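You operate a simulated robot arm through the tools that you are given. There is no shell and no other tool.

You run a simulated two-armed robot. Do the job below in one go: nothing can be reset, and whatever is moved stays where it is left.

Task
Prove the orange motor: it must lift its labelled load, then stall at 10 kg more.
Fine: run it down between the tries; socket off after.

It is judged by the outcome, as a careful person would: the job done as asked, and still so three seconds after it is handed in. It fails if anything else is knocked over, pushed out of place, dropped, spilled or broken.

Robot
Two 6-joint arms with two-finger grippers on one trunk that stands fixed in place. Base frame: the origin is at the foot of the trunk, x ahead of it, y to its left, z up. Lengths are in mm, angles in degrees, forces in N, time in s.
The left shoulder is at [30, 178, 1063], the right one opposite. With the tool pointing down near the work surface each hand reaches from about 460 to 840 mm from the base axis, measured 20 degrees to its own side. Payload 2.54 kg a hand.
Tool frame (each hand has its own): the origin (TCP) lies between the finger pads and is the grasp point; the fingertips stand 30 mm ahead of it; z points along the fingers, y is the line along which they close. The gripper opens to 116 mm. The gripper's body begins 95 mm behind the TCP.
Orientation is that of the tool frame in the base frame, as [roll, pitch, yaw] about the fixed x, y, z axes, in that order (R = Rz(yaw) Ry(pitch) Rx(roll)). With the fingers straight down and closing along the base's y, the tool's x points along the base's -x, its y along +y and its z along -z.

Tools
- The arms move only by the tool drive_tool. It takes "left_commands", "right_commands" or both (then of equal length, played together; a hand with none holds still); each is a list of rows, each a list of 7 numbers: the shift along the tool's x, y, z in mm, then the turn, a rotation vector about the tool's x, y, z in degrees, then the closure, from 0 (fully open) to 1 (shut). In form: [[x, y, z, ax, ay, az, gripper], ...]. A call has 1 to 20 rows; each row shifts and turns the commanded pose from where the row before left it, along the tool's axes as they then stand. Rows are played at 5 a second. More than 50 mm and 8.6 degrees between two rows, or a gripper value outside its range, and nothing of the call is played. Where a pose cannot be reached the arm comes as near as it can. A force on the tool above 40 N (or 10 N above the force at the start of the call, whichever is more), or a blocked arm, ends the call early, and 0.2 s more pass. The fingers move at their own pace (about 153 mm/s each) and stop on an object; they squeeze with about 26 N. The grip force told is the motor's: it shows also when the fingers shut on nothing. Time passes only in rows, and 0.2 s behind the last, so rows that do not move let the fingers close. The reply holds the time, the measured pose of the TCP, the force on the tool along the base axes, the opening and the grip force, in the units named above and with some noise, with the torque about the TCP (base axes, N m) and any sound that the robot's microphone picked up.
- Cameras (640 x 400 px; columns grow to the right, rows downward): "scene" is now at [50, 7, 1786.4]; the picture's right is [0.02, -1.00, 0.00], its down [-0.78, -0.01, -0.62] and it looks along [0.62, 0.01, -0.78] (base axes); focal length 318 px, centre (320, 200). "left" rides on the left gripper at [69, 15, -122] in its tool frame; the picture's right is [-0.21, 0.98, 0.00], its down [-0.83, -0.18, -0.53] and it looks along [-0.52, -0.11, 0.85] (tool axes); focal length 251 px, centre (320, 200). "right" rides on the right gripper at [69, -15, -122] in its tool frame; the picture's right is [0.21, 0.98, 0.00], its down [-0.83, 0.18, -0.53] and it looks along [-0.52, 0.11, 0.85] (tool axes); focal length 251 px, centre (320, 200). There is no depth. A picture from a camera that has moved, and an enlarged one, comes with that camera's place and axes in the base frame and with its lens. The place of the scene camera against the robot may be out by one fixed shift of up to 12 mm in any direction.
- grab_frame(camera): a new picture of that camera. The clock stands still meanwhile.
- move_column(by): slides the trunk up (or, below 0, down) by that many mm; the arms and the scene camera ride with it, the base frame stays. It gives what a move gives, with no picture.
- head_to(pan, tilt): turns the head with the scene camera to pan (to the left, within 143 degrees either way) and tilt (down, from -29 to 69), counted from straight ahead of the robot. It gives what a move gives.
- zoom(camera, box): a new picture of the part [left, top, right, bottom] of that camera's present view, enlarged. The clock stands still meanwhile.
- finish_job(): hands the job in; it is judged then, once.

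Nothing tells you positions but the pictures and the camera data. Unless the task says otherwise, let go and move clear before handing in.

The tools are called as a command line: name --argument value ..., lists and objects as JSON in quotes. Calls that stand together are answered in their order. drive_tool: Moves the arms, as the interface text tells. Its arguments: {"type":"object","properties":{"left_commands":{"type":"array","items":{"type":"array","items":{"type":"number"}}},"right_commands":{"type":"array","items":{"type":"array","items":{"type":"number"}}}},"required":[]} The other tools are called the same way: move_column (by) slides the trunk up or down; head_to (pan, tilt) turns the head that bears the scene camera; grab_frame (camera) takes a picture; zoom (camera, box) takes an enlarged picture of a part of a camera's view; finish_job () hands the job in.

At the start:

```text
time: 0.0
left_eef_pos: [592.9, 118.7, 1258.6]
left_tool_rot: [-180.0, 0.0, 179.9]
left_ft_force: [0.9, -0.5, -0.3]
left_wrist_torque: [-0.01, 0.01, 0.02]
left_width: 116.1
left_grip_force: 0.1
right_eef_pos: [365.6, -282.1, 1216.6]
right_tool_rot: [-180.0, 0.2, -179.8]
right_ft_force: [-0.5, -0.3, 0.0]
right_wrist_torque: [-0.04, 0.0, 0.01]
right_width: 115.9
right_grip_force: 0.1
trunk travel left (down, up): [-275.0, 265.0]
head pan, tilt: [1.0, 51.5]
```

scene: 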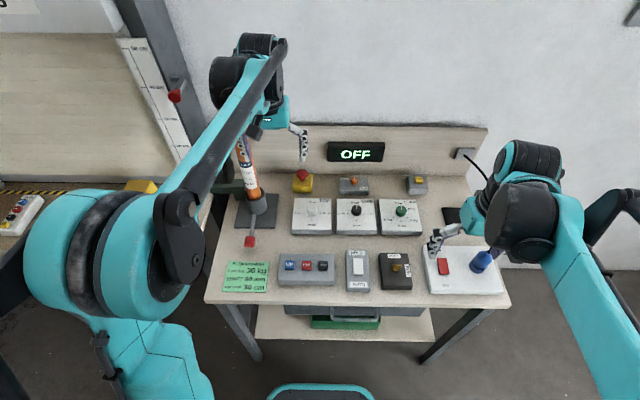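
right: 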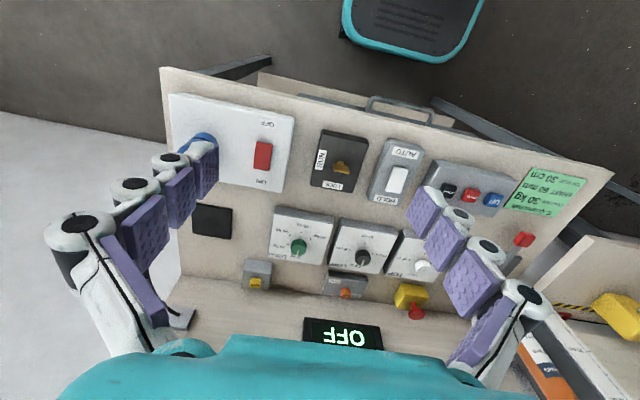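
left: 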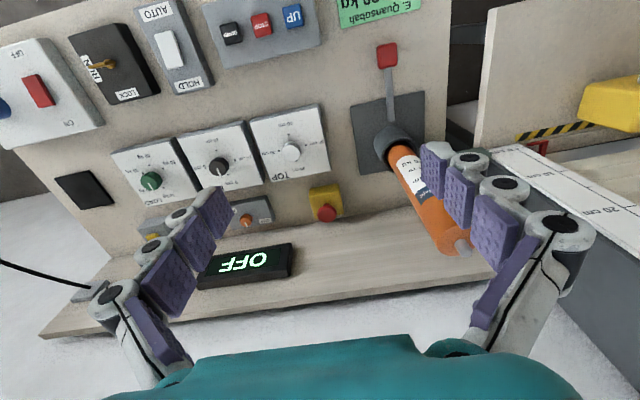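

I see a test bench with a display reading OFF, a socket/switch panel, key switch, AUTO/HOLD rocker, UP/STOP/DOWN buttons, three dials and an orange linear motor on the left of the bench. I'll zoom in to read the labels before moving anything.

zoom --camera "scene" --box '[200, 240, 360, 340]'

zoom --camera "scene" --box '[340, 230, 520, 340]'

zoom --camera "scene" --box '[280, 160, 440, 260]'

zoom --camera "scene" --box '[200, 120, 320, 260]'

zoom --camera "right" --box '[160, 80, 380, 220]'

zoom --camera "right" --box '[360, 120, 620, 280]'

zoom --camera "left" --box '[80, 80, 360, 250]'

zoom --camera "left" --box '[320, 0, 500, 270]'

```text
4.00 times, centred on (280, 290) of scene
camera zoom: at [50.0, 7.0, 1786.4], right [0.02, -1.0, 0.0], down [-0.78, -0.01, -0.62], along [0.62, 0.01, -0.78], focal length 1272 px, centre (480, -160)
```

zoom: 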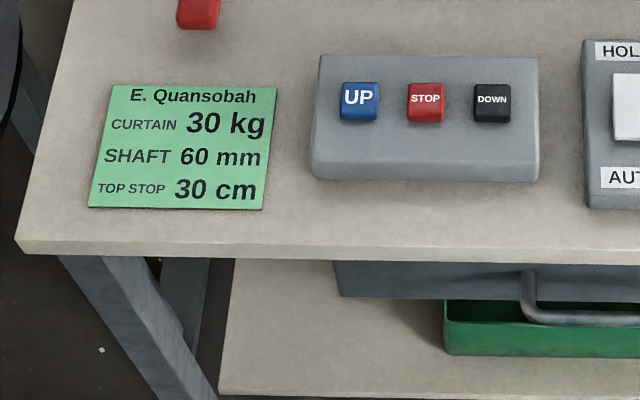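

```text
3.56 times, centred on (430, 285) of scene
camera zoom: at [50.0, 7.0, 1786.4], right [0.02, -1.0, 0.0], down [-0.78, -0.01, -0.62], along [0.62, 0.01, -0.78], focal length 1130 px, centre (-71, -102)
```

zoom: 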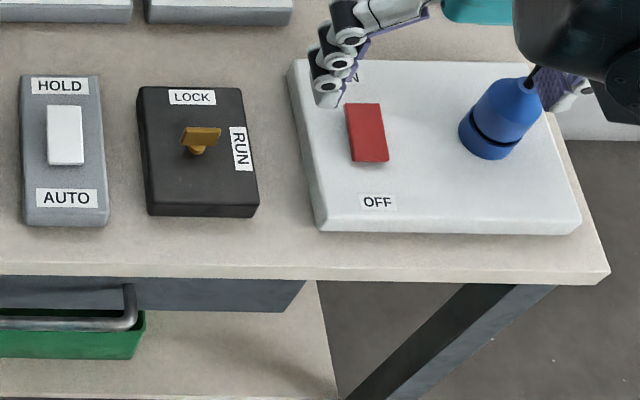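

```text
4.00 times, centred on (360, 210) of scene
camera zoom: at [50.0, 7.0, 1786.4], right [0.02, -1.0, 0.0], down [-0.78, -0.01, -0.62], along [0.62, 0.01, -0.78], focal length 1272 px, centre (160, 160)
```

zoom: 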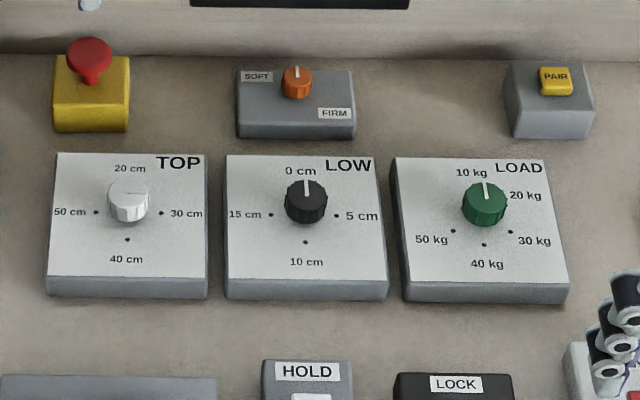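

```text
2.86 times, centred on (260, 190) of scene
camera zoom: at [50.0, 7.0, 1786.4], right [0.02, -1.0, 0.0], down [-0.78, -0.01, -0.62], along [0.62, 0.01, -0.78], focal length 908 px, centre (491, 229)
```

zoom: 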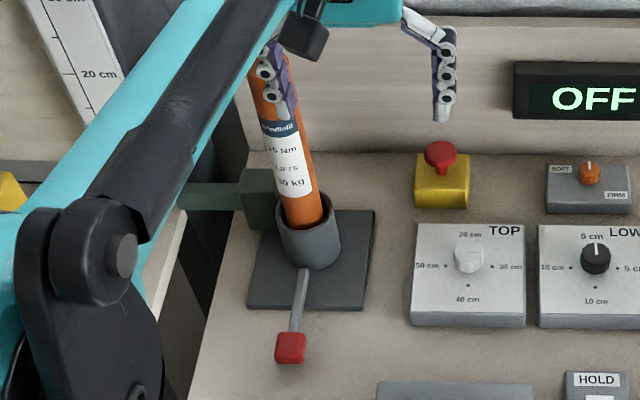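

```text
2.86 times, centred on (270, 150) of right
camera zoom: at [295.8, -298.4, 1338.8], right [-0.22, 0.98, 0.0], down [0.83, 0.18, 0.53], along [0.52, 0.12, -0.84], focal length 718 px, centre (463, 343)
```

zoom: 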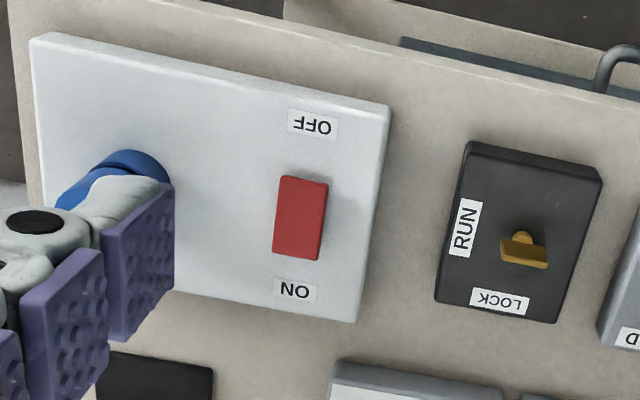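

```text
2.46 times, centred on (490, 200) of right
camera zoom: at [295.8, -298.4, 1338.8], right [-0.22, 0.98, 0.0], down [0.83, 0.18, 0.53], along [0.52, 0.12, -0.84], focal length 619 px, centre (-98, 200)
```

zoom: 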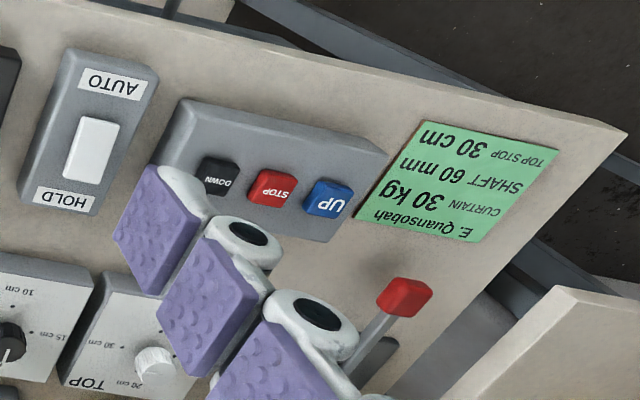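

```text
2.29 times, centred on (220, 165) of left
camera zoom: at [523.3, 133.2, 1377.6], right [0.21, 0.98, 0.0], down [0.83, -0.18, 0.53], along [0.52, -0.11, -0.85], focal length 575 px, centre (549, 280)
```

zoom: 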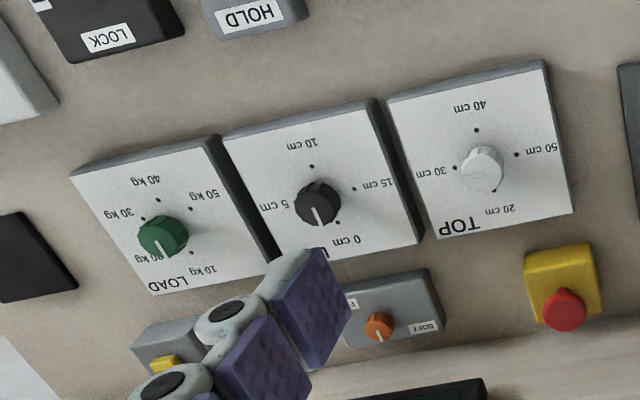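

```text
1.48 times, centred on (410, 135) of left
camera zoom: at [523.3, 133.2, 1377.6], right [0.21, 0.98, 0.0], down [0.83, -0.18, 0.53], along [0.52, -0.11, -0.85], focal length 372 px, centre (187, 296)
```

zoom: 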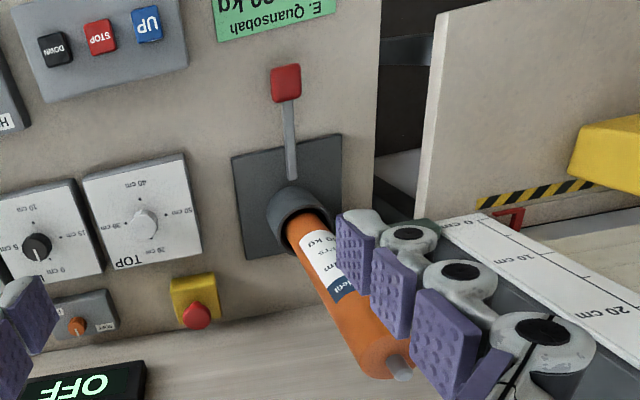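

The labels show power OFF, key switch, HOLD/AUTO, UP/STOP/DOWN, TOP/LOW/LOAD dials, SOFT/FIRM, PAIR, and an emergency stop. I need the motor's label and the rest of the setup (lift and other bench), so I'll look around with the head and zoom.

zoom --camera "scene" --box '[230, 140, 290, 220]'

zoom --camera "left" --box '[370, 110, 480, 260]'

head_to --pan 45 --tilt 35

grab_frame --camera "scene"

head_to --pan -45 --tilt 35

grab_frame --camera "scene"

head_to --pan 0 --tilt 10

grab_frame --camera "scene"

```text
5.00 times, centred on (260, 180) of scene
camera zoom: at [50.0, 7.0, 1786.4], right [0.02, -1.0, 0.0], down [-0.78, -0.01, -0.62], along [0.62, 0.01, -0.78], focal length 1590 px, centre (620, 300)
```

zoom: 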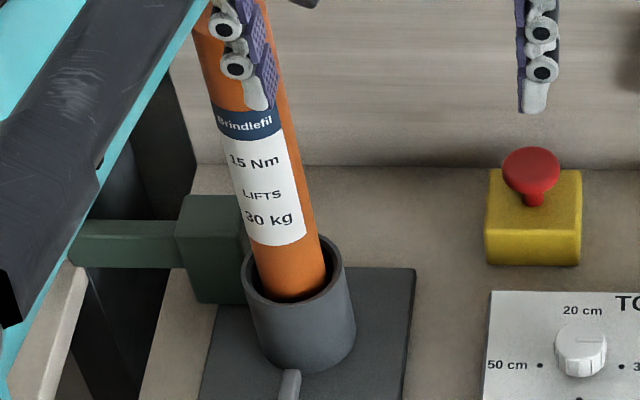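

```text
2.67 times, centred on (425, 185) of left
camera zoom: at [523.3, 133.2, 1377.6], right [0.21, 0.98, 0.0], down [0.83, -0.18, 0.53], along [0.52, -0.11, -0.85], focal length 670 px, centre (40, 240)
```

zoom: 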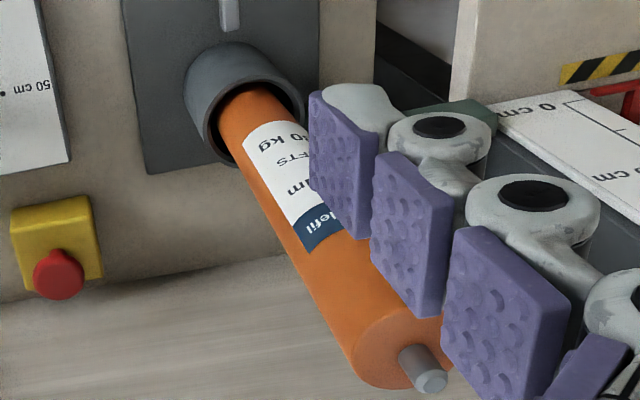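

```text
time: 1.1
left_eef_pos: [593.4, 117.4, 1258.4]
left_tool_rot: [-179.9, -0.1, -180.0]
left_ft_force: [-0.3, 0.7, 0.6]
left_wrist_torque: [-0.02, 0.03, 0.0]
left_width: 116.3
left_grip_force: 0.0
right_eef_pos: [365.5, -281.1, 1216.1]
right_tool_rot: [180.0, 0.1, -179.9]
right_ft_force: [0.3, -0.5, 0.2]
right_wrist_torque: [0.01, 0.01, 0.0]
right_width: 116.2
right_grip_force: 0.1
trunk travel left (down, up): [-275.0, 265.0]
head pan, tilt: [45.0, 35.0]
```

```text
taken
camera scene: at [36.8, 67.8, 1810.2], right [0.71, -0.71, 0.0], down [-0.41, -0.41, -0.82], along [0.58, 0.58, -0.57], focal length 318 px, centre (320, 200)
```

scene: 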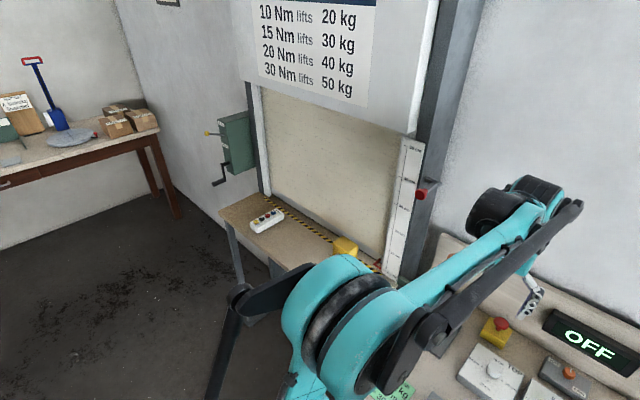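

```text
time: 2.8
left_eef_pos: [592.2, 116.7, 1258.0]
left_tool_rot: [179.9, 0.0, -179.9]
left_ft_force: [-0.8, -0.2, -0.1]
left_wrist_torque: [0.0, 0.02, 0.0]
left_width: 116.2
left_grip_force: 0.1
right_eef_pos: [364.1, -282.5, 1217.3]
right_tool_rot: [180.0, 0.1, -180.0]
right_ft_force: [-0.2, -0.6, 0.9]
right_wrist_torque: [0.06, -0.01, 0.01]
right_width: 116.2
right_grip_force: 0.1
trunk travel left (down, up): [-275.0, 265.0]
head pan, tilt: [-45.0, 35.0]
```

```text
taken
camera scene: at [36.8, -56.6, 1810.2], right [-0.71, -0.71, 0.0], down [-0.41, 0.41, -0.82], along [0.58, -0.58, -0.57], focal length 318 px, centre (320, 200)
```

scene: 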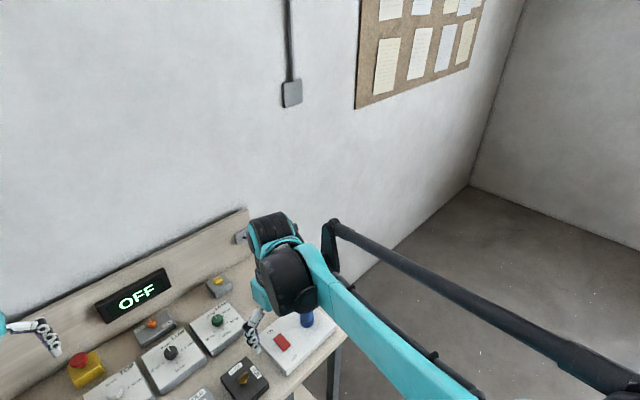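

```text
time: 3.9
left_eef_pos: [592.5, 117.0, 1257.8]
left_tool_rot: [180.0, 0.0, 180.0]
left_ft_force: [0.5, 0.2, -0.3]
left_wrist_torque: [-0.01, 0.04, 0.02]
left_width: 115.9
left_grip_force: 0.0
right_eef_pos: [365.6, -282.8, 1215.8]
right_tool_rot: [179.9, 0.1, -180.0]
right_ft_force: [-0.6, 0.3, 0.0]
right_wrist_torque: [-0.01, 0.03, 0.0]
right_width: 115.9
right_grip_force: 0.1
trunk travel left (down, up): [-275.0, 265.0]
head pan, tilt: [0.0, 10.0]
```

```text
taken
camera scene: at [67.5, 5.5, 1850.3], right [0.0, -1.0, 0.0], down [-0.17, 0.0, -0.98], along [0.98, 0.0, -0.17], focal length 318 px, centre (320, 200)
```

scene: 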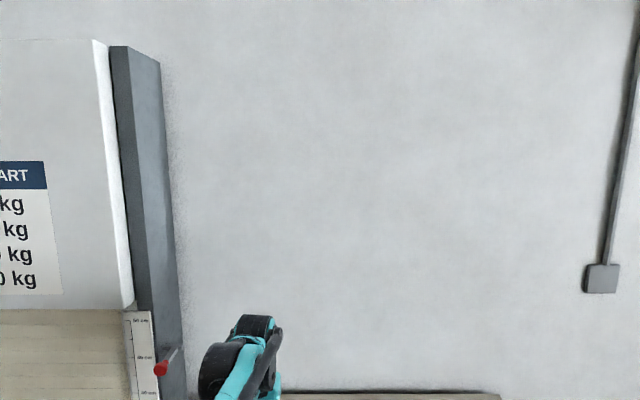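

The orange motor's label says 15 Nm, lifts 30 kg, so the tries are at 30 kg and then 40 kg. I'll take a closer look at the shutter side, its chart, the bay floor and the pin.

head_to --pan 48 --tilt 15

grab_frame --camera "scene"

zoom --camera "scene" --box '[200, 200, 440, 400]'

head_to --pan 40 --tilt 45

grab_frame --camera "scene"

zoom --camera "scene" --box '[180, 60, 420, 240]'

head_to --pan 80 --tilt 25

grab_frame --camera "scene"

```text
time: 5.0
left_eef_pos: [592.6, 118.6, 1258.0]
left_tool_rot: [-180.0, 0.0, 180.0]
left_ft_force: [-0.5, 0.2, -0.7]
left_wrist_torque: [0.04, -0.06, -0.02]
left_width: 115.8
left_grip_force: 0.1
right_eef_pos: [365.1, -281.5, 1217.3]
right_tool_rot: [179.9, 0.1, -180.0]
right_ft_force: [-0.3, 0.7, -0.1]
right_wrist_torque: [0.01, 0.0, 0.02]
right_width: 116.1
right_grip_force: 0.0
trunk travel left (down, up): [-275.0, 265.0]
head pan, tilt: [48.0, 15.0]
```

```text
taken
camera scene: at [37.0, 74.9, 1842.2], right [0.74, -0.67, 0.0], down [-0.17, -0.19, -0.97], along [0.65, 0.72, -0.26], focal length 318 px, centre (320, 200)
```

scene: 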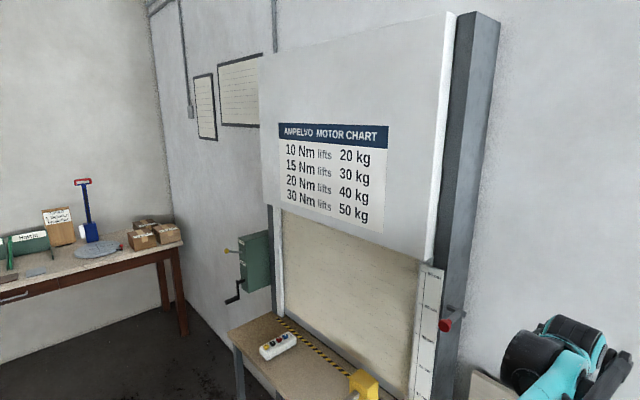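

```text
2.00 times, centred on (320, 300) of scene
camera zoom: at [37.0, 74.9, 1842.2], right [0.74, -0.67, 0.0], down [-0.17, -0.19, -0.97], along [0.65, 0.72, -0.26], focal length 636 px, centre (320, 0)
```

zoom: 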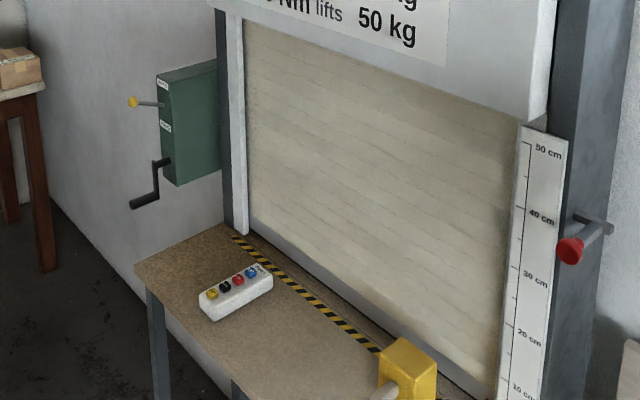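

```text
time: 6.0
left_eef_pos: [592.7, 117.7, 1257.9]
left_tool_rot: [-179.9, 0.0, -179.9]
left_ft_force: [-0.3, -0.7, -0.6]
left_wrist_torque: [0.01, 0.01, 0.0]
left_width: 115.9
left_grip_force: 0.1
right_eef_pos: [365.3, -282.6, 1216.7]
right_tool_rot: [179.9, 0.1, -179.9]
right_ft_force: [0.4, -0.1, 0.2]
right_wrist_torque: [-0.01, -0.02, -0.02]
right_width: 115.9
right_grip_force: 0.0
trunk travel left (down, up): [-275.0, 265.0]
head pan, tilt: [40.0, 45.0]
```

```text
taken
camera scene: at [36.8, 57.9, 1795.5], right [0.64, -0.77, 0.0], down [-0.54, -0.45, -0.71], along [0.54, 0.46, -0.71], focal length 318 px, centre (320, 200)
```

scene: 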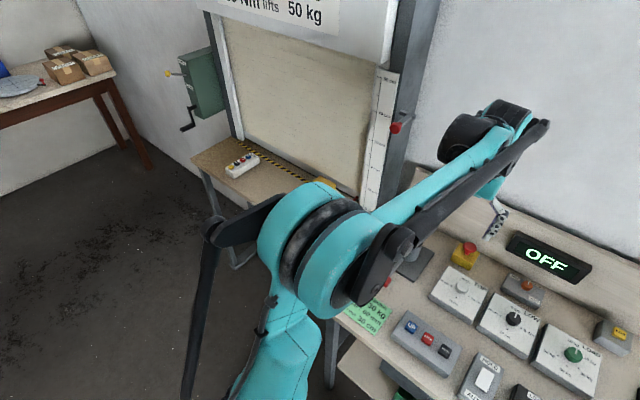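

```text
2.22 times, centred on (300, 150) of scene
camera zoom: at [36.8, 57.9, 1795.5], right [0.64, -0.77, 0.0], down [-0.54, -0.45, -0.71], along [0.54, 0.46, -0.71], focal length 706 px, centre (364, 311)
```

zoom: 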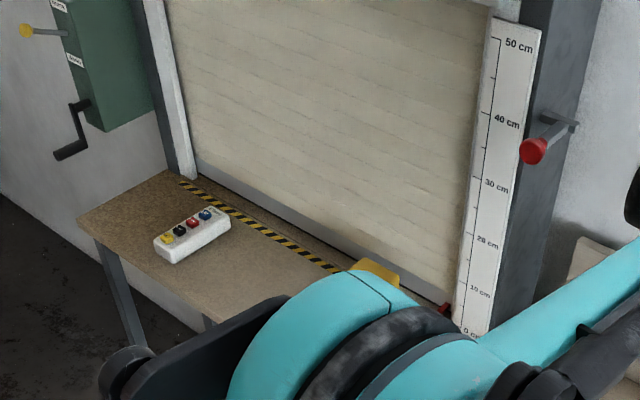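

```text
time: 7.1
left_eef_pos: [592.2, 116.9, 1258.1]
left_tool_rot: [180.0, -0.1, -180.0]
left_ft_force: [-0.4, 0.0, -0.2]
left_wrist_torque: [-0.01, -0.01, -0.01]
left_width: 116.1
left_grip_force: 0.2
right_eef_pos: [366.8, -282.4, 1216.2]
right_tool_rot: [-180.0, 0.1, -179.9]
right_ft_force: [0.3, -0.4, -0.5]
right_wrist_torque: [-0.01, -0.01, -0.03]
right_width: 116.1
right_grip_force: 0.1
trunk travel left (down, up): [-275.0, 265.0]
head pan, tilt: [80.0, 25.0]
```

```text
taken
camera scene: at [-9.5, 96.3, 1825.9], right [0.98, -0.17, 0.0], down [-0.07, -0.42, -0.91], along [0.16, 0.89, -0.42], focal length 318 px, centre (320, 200)
```

scene: 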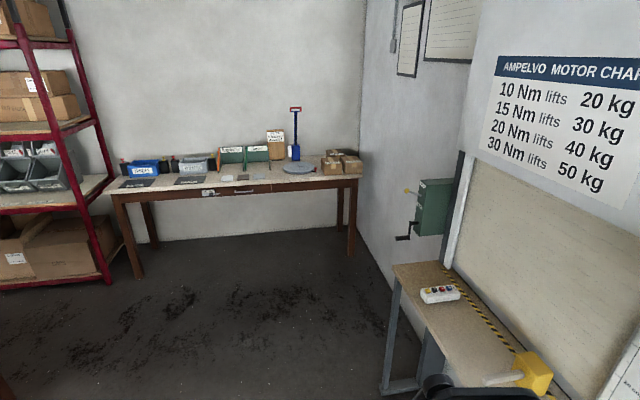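

The shutter has a 0–50 cm scale and the chart agrees that 15 Nm lifts 30 kg. Now I'll look back at the bench with tight zooms to read the exact state of each control.

head_to --pan 0 --tilt 55

grab_frame --camera "scene"

zoom --camera "scene" --box '[280, 160, 360, 220]'

zoom --camera "scene" --box '[340, 160, 430, 220]'

zoom --camera "scene" --box '[330, 210, 430, 280]'

zoom --camera "scene" --box '[410, 210, 520, 280]'

zoom --camera "scene" --box '[220, 140, 300, 240]'

zoom --camera "left" --box '[100, 90, 230, 190]'

zoom --camera "left" --box '[210, 90, 350, 190]'

zoom --camera "left" --box '[0, 0, 210, 130]'

```text
time: 8.6
left_eef_pos: [592.7, 116.7, 1257.7]
left_tool_rot: [-180.0, 0.1, -180.0]
left_ft_force: [-0.4, 0.4, 1.0]
left_wrist_torque: [-0.02, -0.01, -0.02]
left_width: 115.9
left_grip_force: 0.0
right_eef_pos: [367.0, -281.5, 1216.6]
right_tool_rot: [179.9, 0.1, -179.9]
right_ft_force: [0.8, 0.6, -0.3]
right_wrist_torque: [0.0, 0.03, 0.02]
right_width: 115.9
right_grip_force: 0.0
trunk travel left (down, up): [-275.0, 265.0]
head pan, tilt: [0.0, 55.0]
```

```text
taken
camera scene: at [46.6, 5.6, 1782.0], right [0.0, -1.0, 0.0], down [-0.82, 0.0, -0.57], along [0.57, 0.0, -0.82], focal length 318 px, centre (320, 200)
```

scene: 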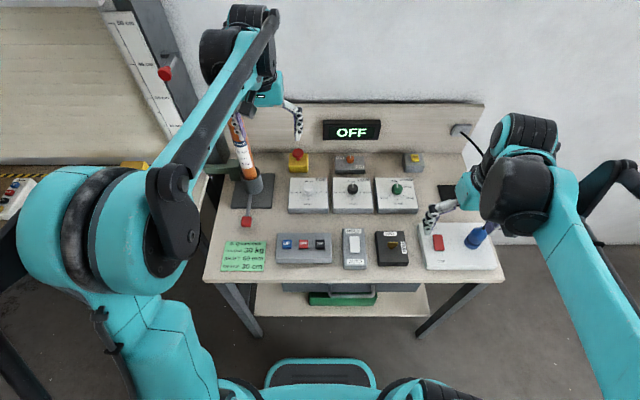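

```text
6.67 times, centred on (320, 190) of scene
camera zoom: at [46.6, 5.6, 1782.0], right [0.0, -1.0, 0.0], down [-0.82, 0.0, -0.57], along [0.57, 0.0, -0.82], focal length 2120 px, centre (320, 267)
```

zoom: 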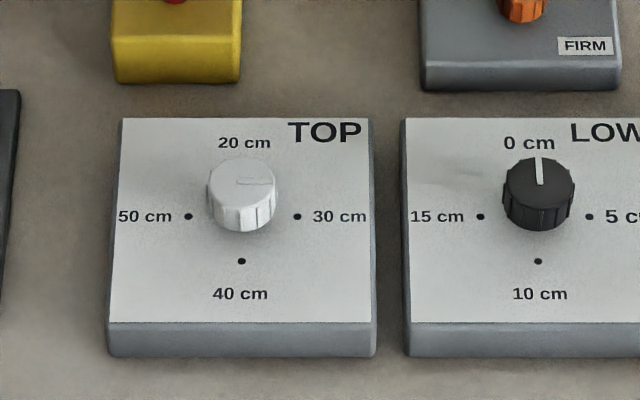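

```text
6.67 times, centred on (385, 190) of scene
camera zoom: at [46.6, 5.6, 1782.0], right [0.0, -1.0, 0.0], down [-0.82, 0.0, -0.57], along [0.57, 0.0, -0.82], focal length 2120 px, centre (-113, 267)
```

zoom: 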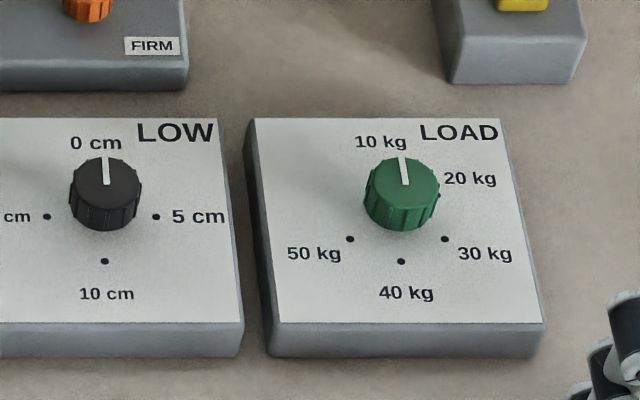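

```text
5.71 times, centred on (380, 245) of scene
camera zoom: at [46.6, 5.6, 1782.0], right [0.0, -1.0, 0.0], down [-0.82, 0.0, -0.57], along [0.57, 0.0, -0.82], focal length 1817 px, centre (-23, -57)
```

zoom: 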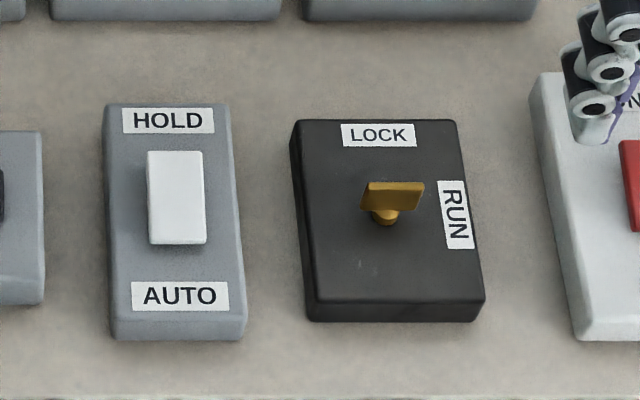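

```text
5.71 times, centred on (465, 245) of scene
camera zoom: at [46.6, 5.6, 1782.0], right [0.0, -1.0, 0.0], down [-0.82, 0.0, -0.57], along [0.57, 0.0, -0.82], focal length 1817 px, centre (-509, -57)
```

zoom: 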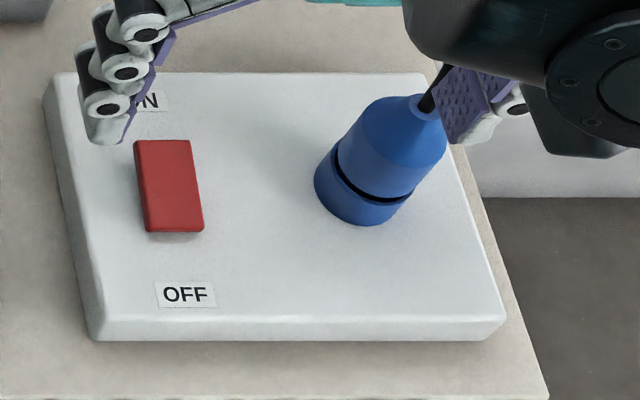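

```text
4.00 times, centred on (260, 190) of scene
camera zoom: at [46.6, 5.6, 1782.0], right [0.0, -1.0, 0.0], down [-0.82, 0.0, -0.57], along [0.57, 0.0, -0.82], focal length 1272 px, centre (560, 240)
```

zoom: 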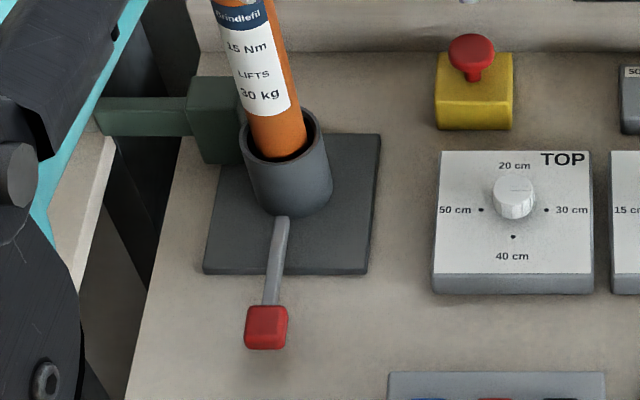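

```text
4.00 times, centred on (165, 140) of left
camera zoom: at [523.3, 133.3, 1377.6], right [0.21, 0.98, 0.0], down [0.83, -0.18, 0.53], along [0.52, -0.11, -0.85], focal length 1006 px, centre (940, 440)
```

zoom: 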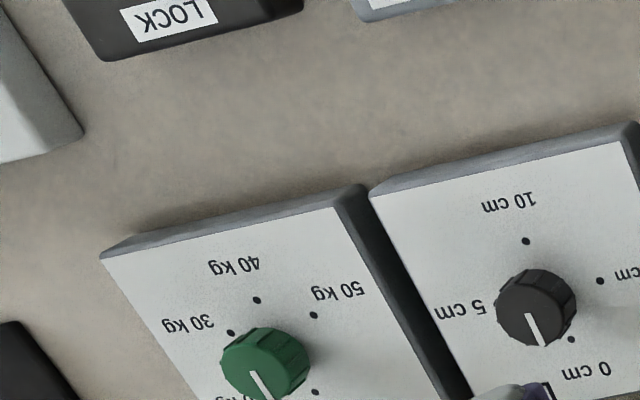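

```text
4.00 times, centred on (280, 140) of left
camera zoom: at [523.3, 133.3, 1377.6], right [0.21, 0.98, 0.0], down [0.83, -0.18, 0.53], along [0.52, -0.11, -0.85], focal length 1006 px, centre (480, 440)
```

zoom: 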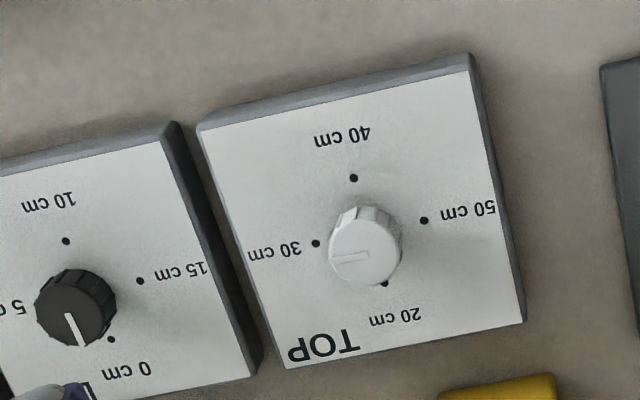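

```text
3.05 times, centred on (105, 65) of left
camera zoom: at [523.3, 133.3, 1377.6], right [0.21, 0.98, 0.0], down [0.83, -0.18, 0.53], along [0.52, -0.11, -0.85], focal length 766 px, centre (975, 611)
```

zoom: 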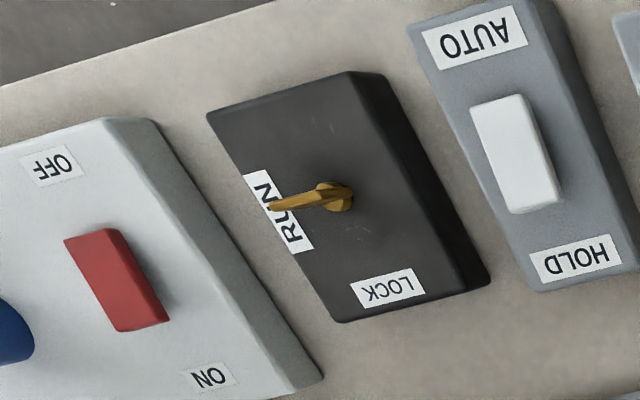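

TOP is at 30 cm, LOW at 0, LOAD at 10 kg, and the key looks turned to RUN; I estimate the socket rocker at about (491, -359, 909) and UP near (494, 107, 905). I'll shut both grippers and move the hands to closer, still safe viewing heights to check the rockers, clamp lever and emergency stop.

drive_tool --left_commands '[[0, 0, 0, 0, 0, 0, 1], [40, 0, 0, 0, 0, 0, 1], [40, 0, 0, 0, 0, 0, 1], [20, 0, 35, 0, 0, 0, 1], [0, 0, 45, 0, 0, 0, 1], [0, 0, 45, 0, 0, 0, 1], [0, 0, 45, 0, 0, 0, 1]]' --right_commands '[[0, 0, 0, 0, 0, 0, 1], [0, 0, 0, 0, 0, 0, 1], [-20, -8, 20, 0, 0, 0, 1], [-20, -8, 20, 0, 0, 0, 1], [-20, -8, 25, 0, 0, 0, 1], [-20, -8, 25, 0, 0, 0, 1], [-20, -8, 25, 0, 0, 0, 1]]'

grab_frame --camera "left"

grab_frame --camera "right"

grab_frame --camera "scene"

```text
time: 10.2
left_eef_pos: [494.4, 116.2, 1085.2]
left_tool_rot: [179.9, 0.0, -180.0]
left_ft_force: [0.8, -0.4, -0.6]
left_wrist_torque: [0.0, 0.1, -0.01]
left_width: 0.0
left_grip_force: 26.5
right_eef_pos: [467.6, -322.5, 1099.7]
right_tool_rot: [-180.0, -0.1, -180.0]
right_ft_force: [0.9, -0.4, 0.5]
right_wrist_torque: [-0.02, 0.07, 0.01]
right_width: 0.0
right_grip_force: 26.1
trunk travel left (down, up): [-275.0, 265.0]
head pan, tilt: [0.0, 55.0]
```

```text
taken
camera left: at [425.4, 133.2, 1205.5], right [0.21, 0.98, 0.0], down [0.83, -0.18, 0.53], along [0.52, -0.11, -0.85], focal length 251 px, centre (320, 200)
```

left: 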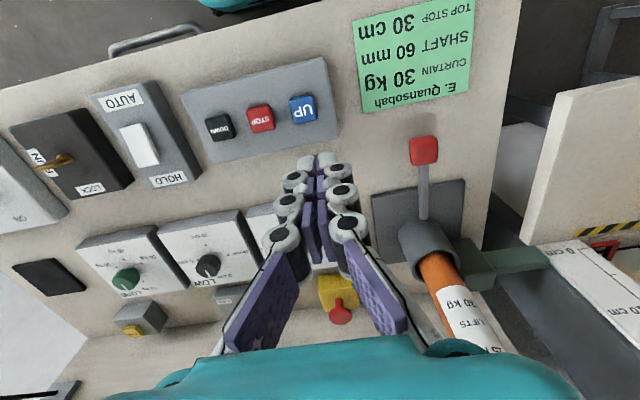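

```text
taken
camera right: at [398.4, -339.5, 1221.3], right [-0.22, 0.98, 0.0], down [0.83, 0.18, 0.53], along [0.52, 0.12, -0.85], focal length 251 px, centre (320, 200)
```

right: 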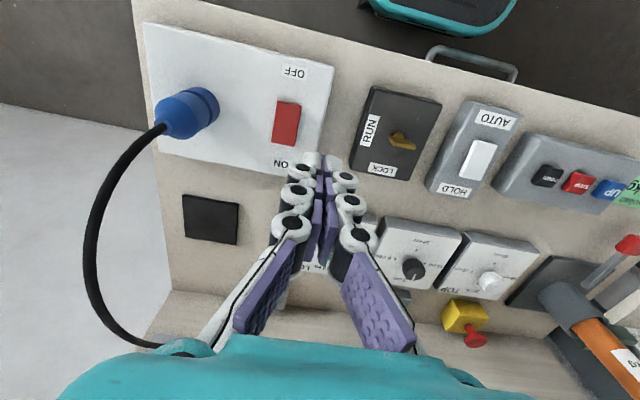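

```text
taken
camera scene: at [50.3, 4.8, 1781.8], right [0.0, -1.0, 0.0], down [-0.82, 0.0, -0.57], along [0.57, 0.0, -0.82], focal length 318 px, centre (320, 200)
```

scene: 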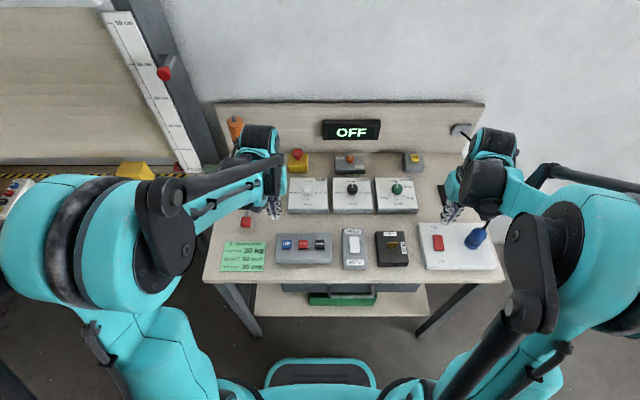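

Both hands now hover above the front controls with a clear view. I'll zoom on the rockers, key, buttons, chuck lever and emergency stop.

zoom --camera "left" --box '[370, 120, 560, 360]'

zoom --camera "left" --box '[0, 70, 220, 210]'

zoom --camera "left" --box '[60, 190, 280, 350]'

zoom --camera "right" --box '[240, 50, 360, 190]'

zoom --camera "right" --box '[350, 80, 530, 210]'

zoom --camera "right" --box '[370, 200, 640, 380]'

zoom --camera "scene" --box '[90, 0, 290, 240]'

zoom --camera "scene" --box '[320, 140, 440, 180]'

```text
1.67 times, centred on (465, 240) of left
camera zoom: at [425.4, 133.2, 1205.5], right [0.21, 0.98, 0.0], down [0.83, -0.18, 0.53], along [0.52, -0.11, -0.85], focal length 419 px, centre (78, 133)
```

zoom: 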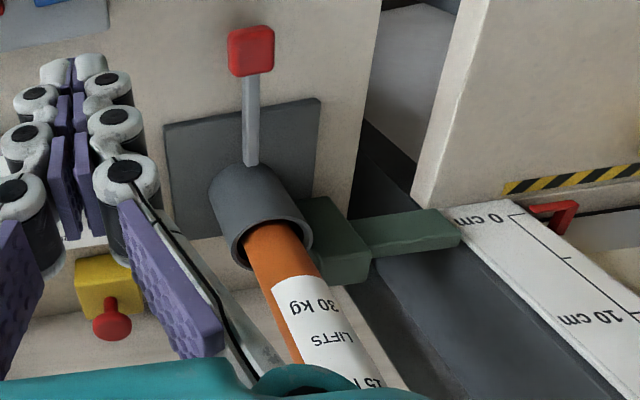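

```text
2.86 times, centred on (110, 140) of left
camera zoom: at [425.4, 133.2, 1205.5], right [0.21, 0.98, 0.0], down [0.83, -0.18, 0.53], along [0.52, -0.11, -0.85], focal length 718 px, centre (920, 371)
```

zoom: 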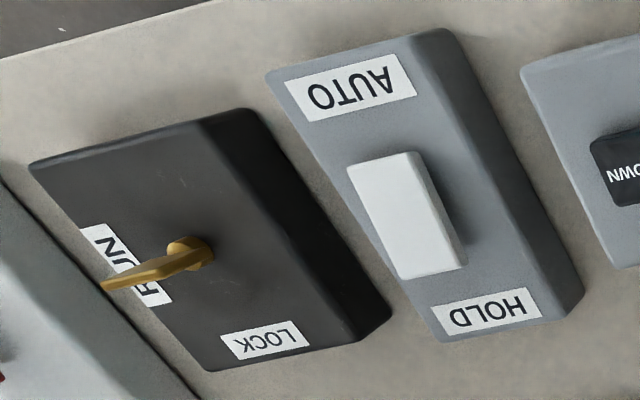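

```text
2.50 times, centred on (170, 270) of left
camera zoom: at [425.4, 133.2, 1205.5], right [0.21, 0.98, 0.0], down [0.83, -0.18, 0.53], along [0.52, -0.11, -0.85], focal length 629 px, centre (695, 25)
```

zoom: 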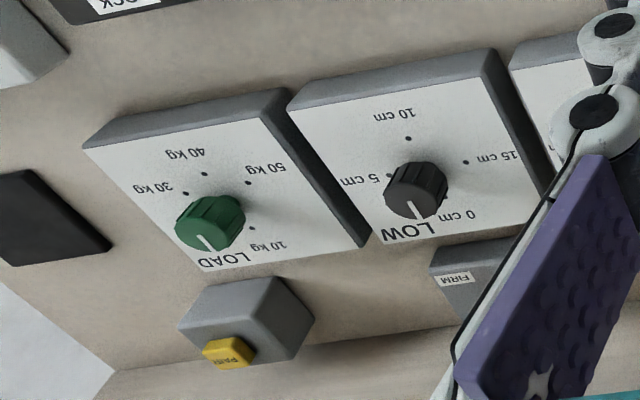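

```text
2.86 times, centred on (300, 120) of right
camera zoom: at [398.4, -339.5, 1221.3], right [-0.22, 0.98, 0.0], down [0.83, 0.18, 0.53], along [0.52, 0.12, -0.85], focal length 718 px, centre (377, 429)
```

zoom: 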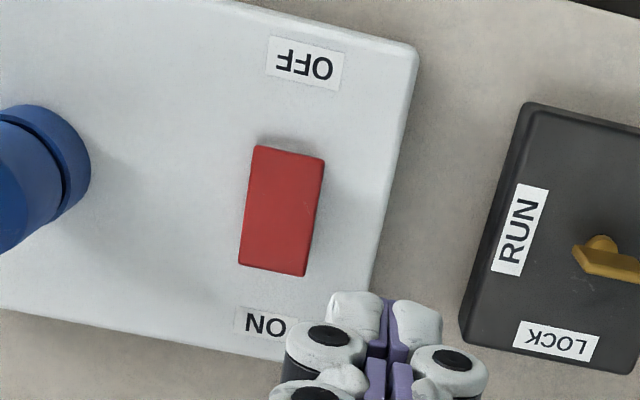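

```text
3.08 times, centred on (440, 145) of right
camera zoom: at [398.4, -339.5, 1221.3], right [-0.22, 0.98, 0.0], down [0.83, 0.18, 0.53], along [0.52, 0.12, -0.85], focal length 774 px, centre (-49, 369)
```

zoom: 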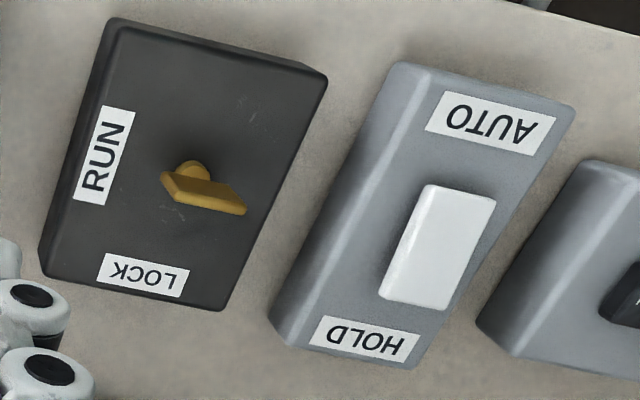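

```text
2.22 times, centred on (505, 290) of right
camera zoom: at [398.4, -339.5, 1221.3], right [-0.22, 0.98, 0.0], down [0.83, 0.18, 0.53], along [0.52, 0.12, -0.85], focal length 559 px, centre (-91, 0)
```

zoom: 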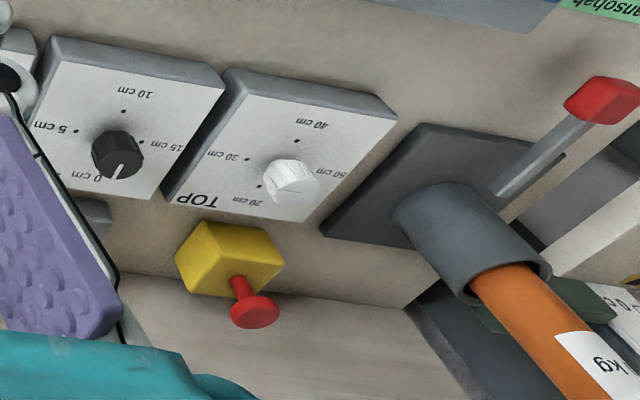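

```text
1.67 times, centred on (190, 120) of scene
camera zoom: at [50.3, 4.8, 1781.8], right [0.0, -1.0, 0.0], down [-0.82, 0.0, -0.57], along [0.57, 0.0, -0.82], focal length 530 px, centre (537, 333)
```

zoom: 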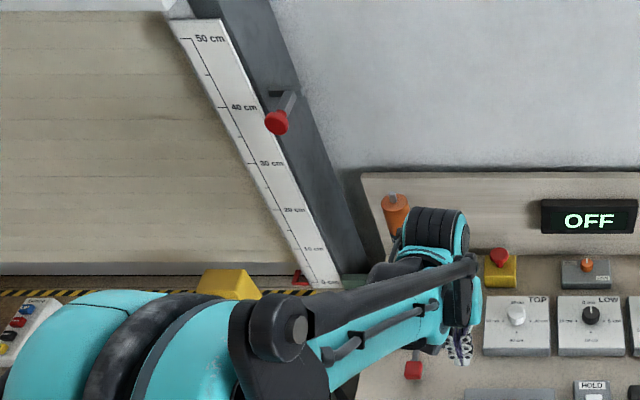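

```text
5.33 times, centred on (380, 160) of scene
camera zoom: at [50.3, 4.8, 1781.8], right [0.0, -1.0, 0.0], down [-0.82, 0.0, -0.57], along [0.57, 0.0, -0.82], focal length 1696 px, centre (0, 413)
```

zoom: 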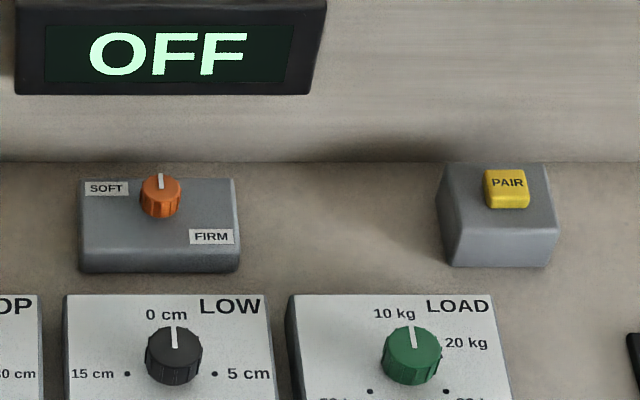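

TOP, LOW and key look ready, the emergency stop looks popped out, and the socket rocker (about x 465–516, y -361, top about 910) seems to be OFF. I'll bring the closed right fingers over the ON (far) end of that rocker.

drive_tool --right_commands '[[-19, -19, 25, 0, 0, 0, 1], [-19, -19, 25, 0, 0, 0, 1], [0, 0, 35, 0, 0, 0, 1], [0, 0, 35, 0, 0, 0, 1], [0, 0, 27, 0, 0, 0, 1], [0, 0, 0, 0, 0, 0, 1]]'

grab_frame --camera "right"

zoom --camera "scene" --box '[400, 190, 520, 280]'

```text
time: 11.6
left_eef_pos: [492.0, 117.5, 1087.6]
left_tool_rot: [-180.0, 0.0, -180.0]
left_ft_force: [0.0, 0.4, -0.2]
left_wrist_torque: [0.0, -0.02, 0.04]
left_width: 0.0
left_grip_force: 26.2
right_eef_pos: [503.8, -359.8, 955.6]
right_tool_rot: [-179.9, 0.0, -179.9]
right_ft_force: [0.5, -0.6, -0.2]
right_wrist_torque: [-0.01, 0.0, -0.04]
right_width: 0.0
right_grip_force: 26.3
trunk travel left (down, up): [-275.0, 265.0]
head pan, tilt: [0.0, 55.0]
```

```text
taken
camera right: at [433.1, -376.1, 1077.5], right [-0.22, 0.98, 0.0], down [0.83, 0.18, 0.53], along [0.52, 0.12, -0.84], focal length 251 px, centre (320, 200)
```

right: 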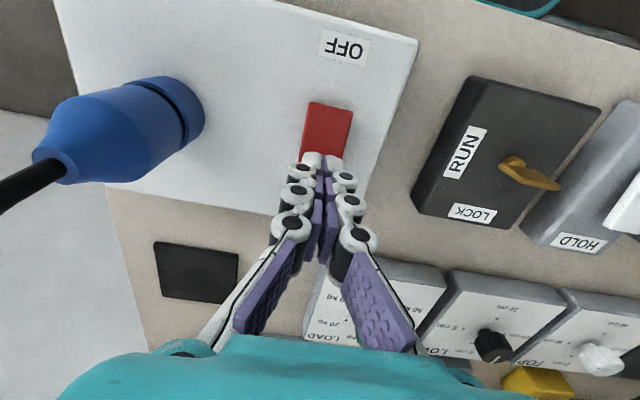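

```text
4.44 times, centred on (460, 235) of scene
camera zoom: at [46.3, 5.7, 1782.0], right [0.0, -1.0, 0.0], down [-0.82, 0.0, -0.57], along [0.57, 0.0, -0.82], focal length 1413 px, centre (-302, 44)
```

zoom: 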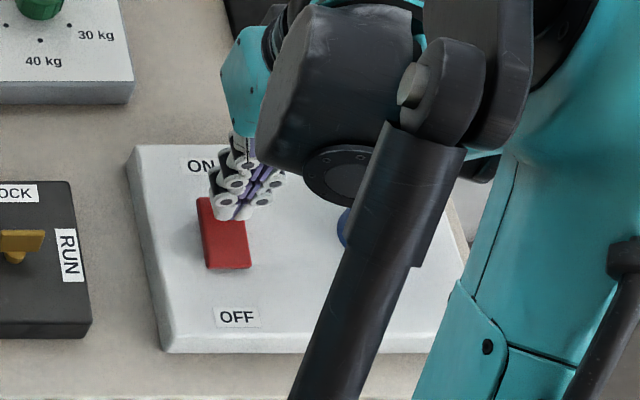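

The closed fingertips sit over the ON half of the red rocker, about 15 mm above it. I'll press down in small steps and watch the force and display.

drive_tool --right_commands '[[-2, 0, 4, 0, 0, 0, 1], [0, 0, 4, 0, 0, 0, 1], [0, 0, 3, 0, 0, 0, 1], [0, 0, 3, 0, 0, 0, 1], [0, 0, 3, 0, 0, 0, 1], [0, 0, 3, 0, 0, 0, 1]]'

zoom --camera "scene" --box '[310, 110, 400, 160]'

grab_frame --camera "right"

```text
time: 12.8
left_eef_pos: [490.9, 118.0, 1087.6]
left_tool_rot: [-179.9, 0.0, -179.9]
left_ft_force: [0.1, -0.3, -0.8]
left_wrist_torque: [-0.01, -0.02, 0.0]
left_width: 0.1
left_grip_force: 26.0
right_eef_pos: [506.4, -361.2, 940.0]
right_tool_rot: [-179.9, 0.3, -179.8]
right_ft_force: [1.3, 1.8, 24.3]
right_wrist_torque: [0.05, 0.23, -0.1]
right_width: 6.0
right_grip_force: 29.0
trunk travel left (down, up): [-275.0, 265.0]
head pan, tilt: [0.0, 55.0]
stopped in row 5 (right hand): the force on the tool passed its limit at 48 N (the readings are from after the stop); the commanded pose is now the measured one
```

```text
7.11 times, centred on (355, 135) of scene
camera zoom: at [44.7, 7.2, 1782.2], right [0.0, -1.0, 0.0], down [-0.82, 0.0, -0.57], along [0.57, 0.0, -0.82], focal length 2261 px, centre (71, 662)
```

zoom: 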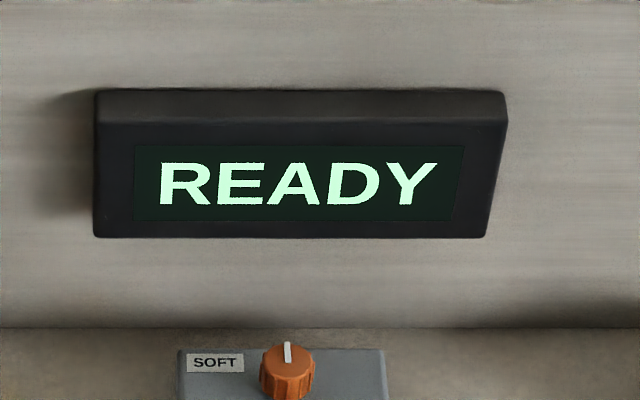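

```text
taken
camera right: at [436.6, -375.9, 1063.3], right [-0.22, 0.98, 0.0], down [0.82, 0.18, 0.54], along [0.53, 0.11, -0.84], focal length 251 px, centre (320, 200)
```

right: 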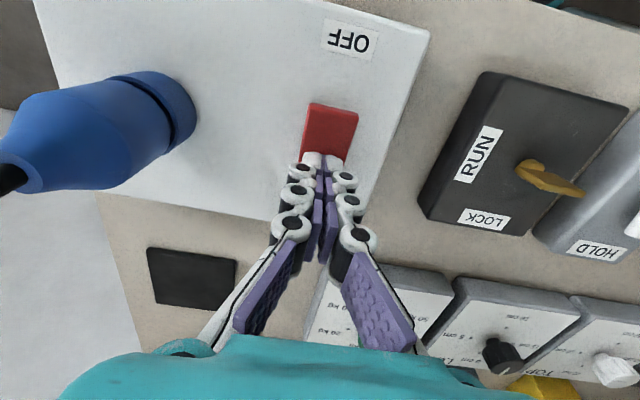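

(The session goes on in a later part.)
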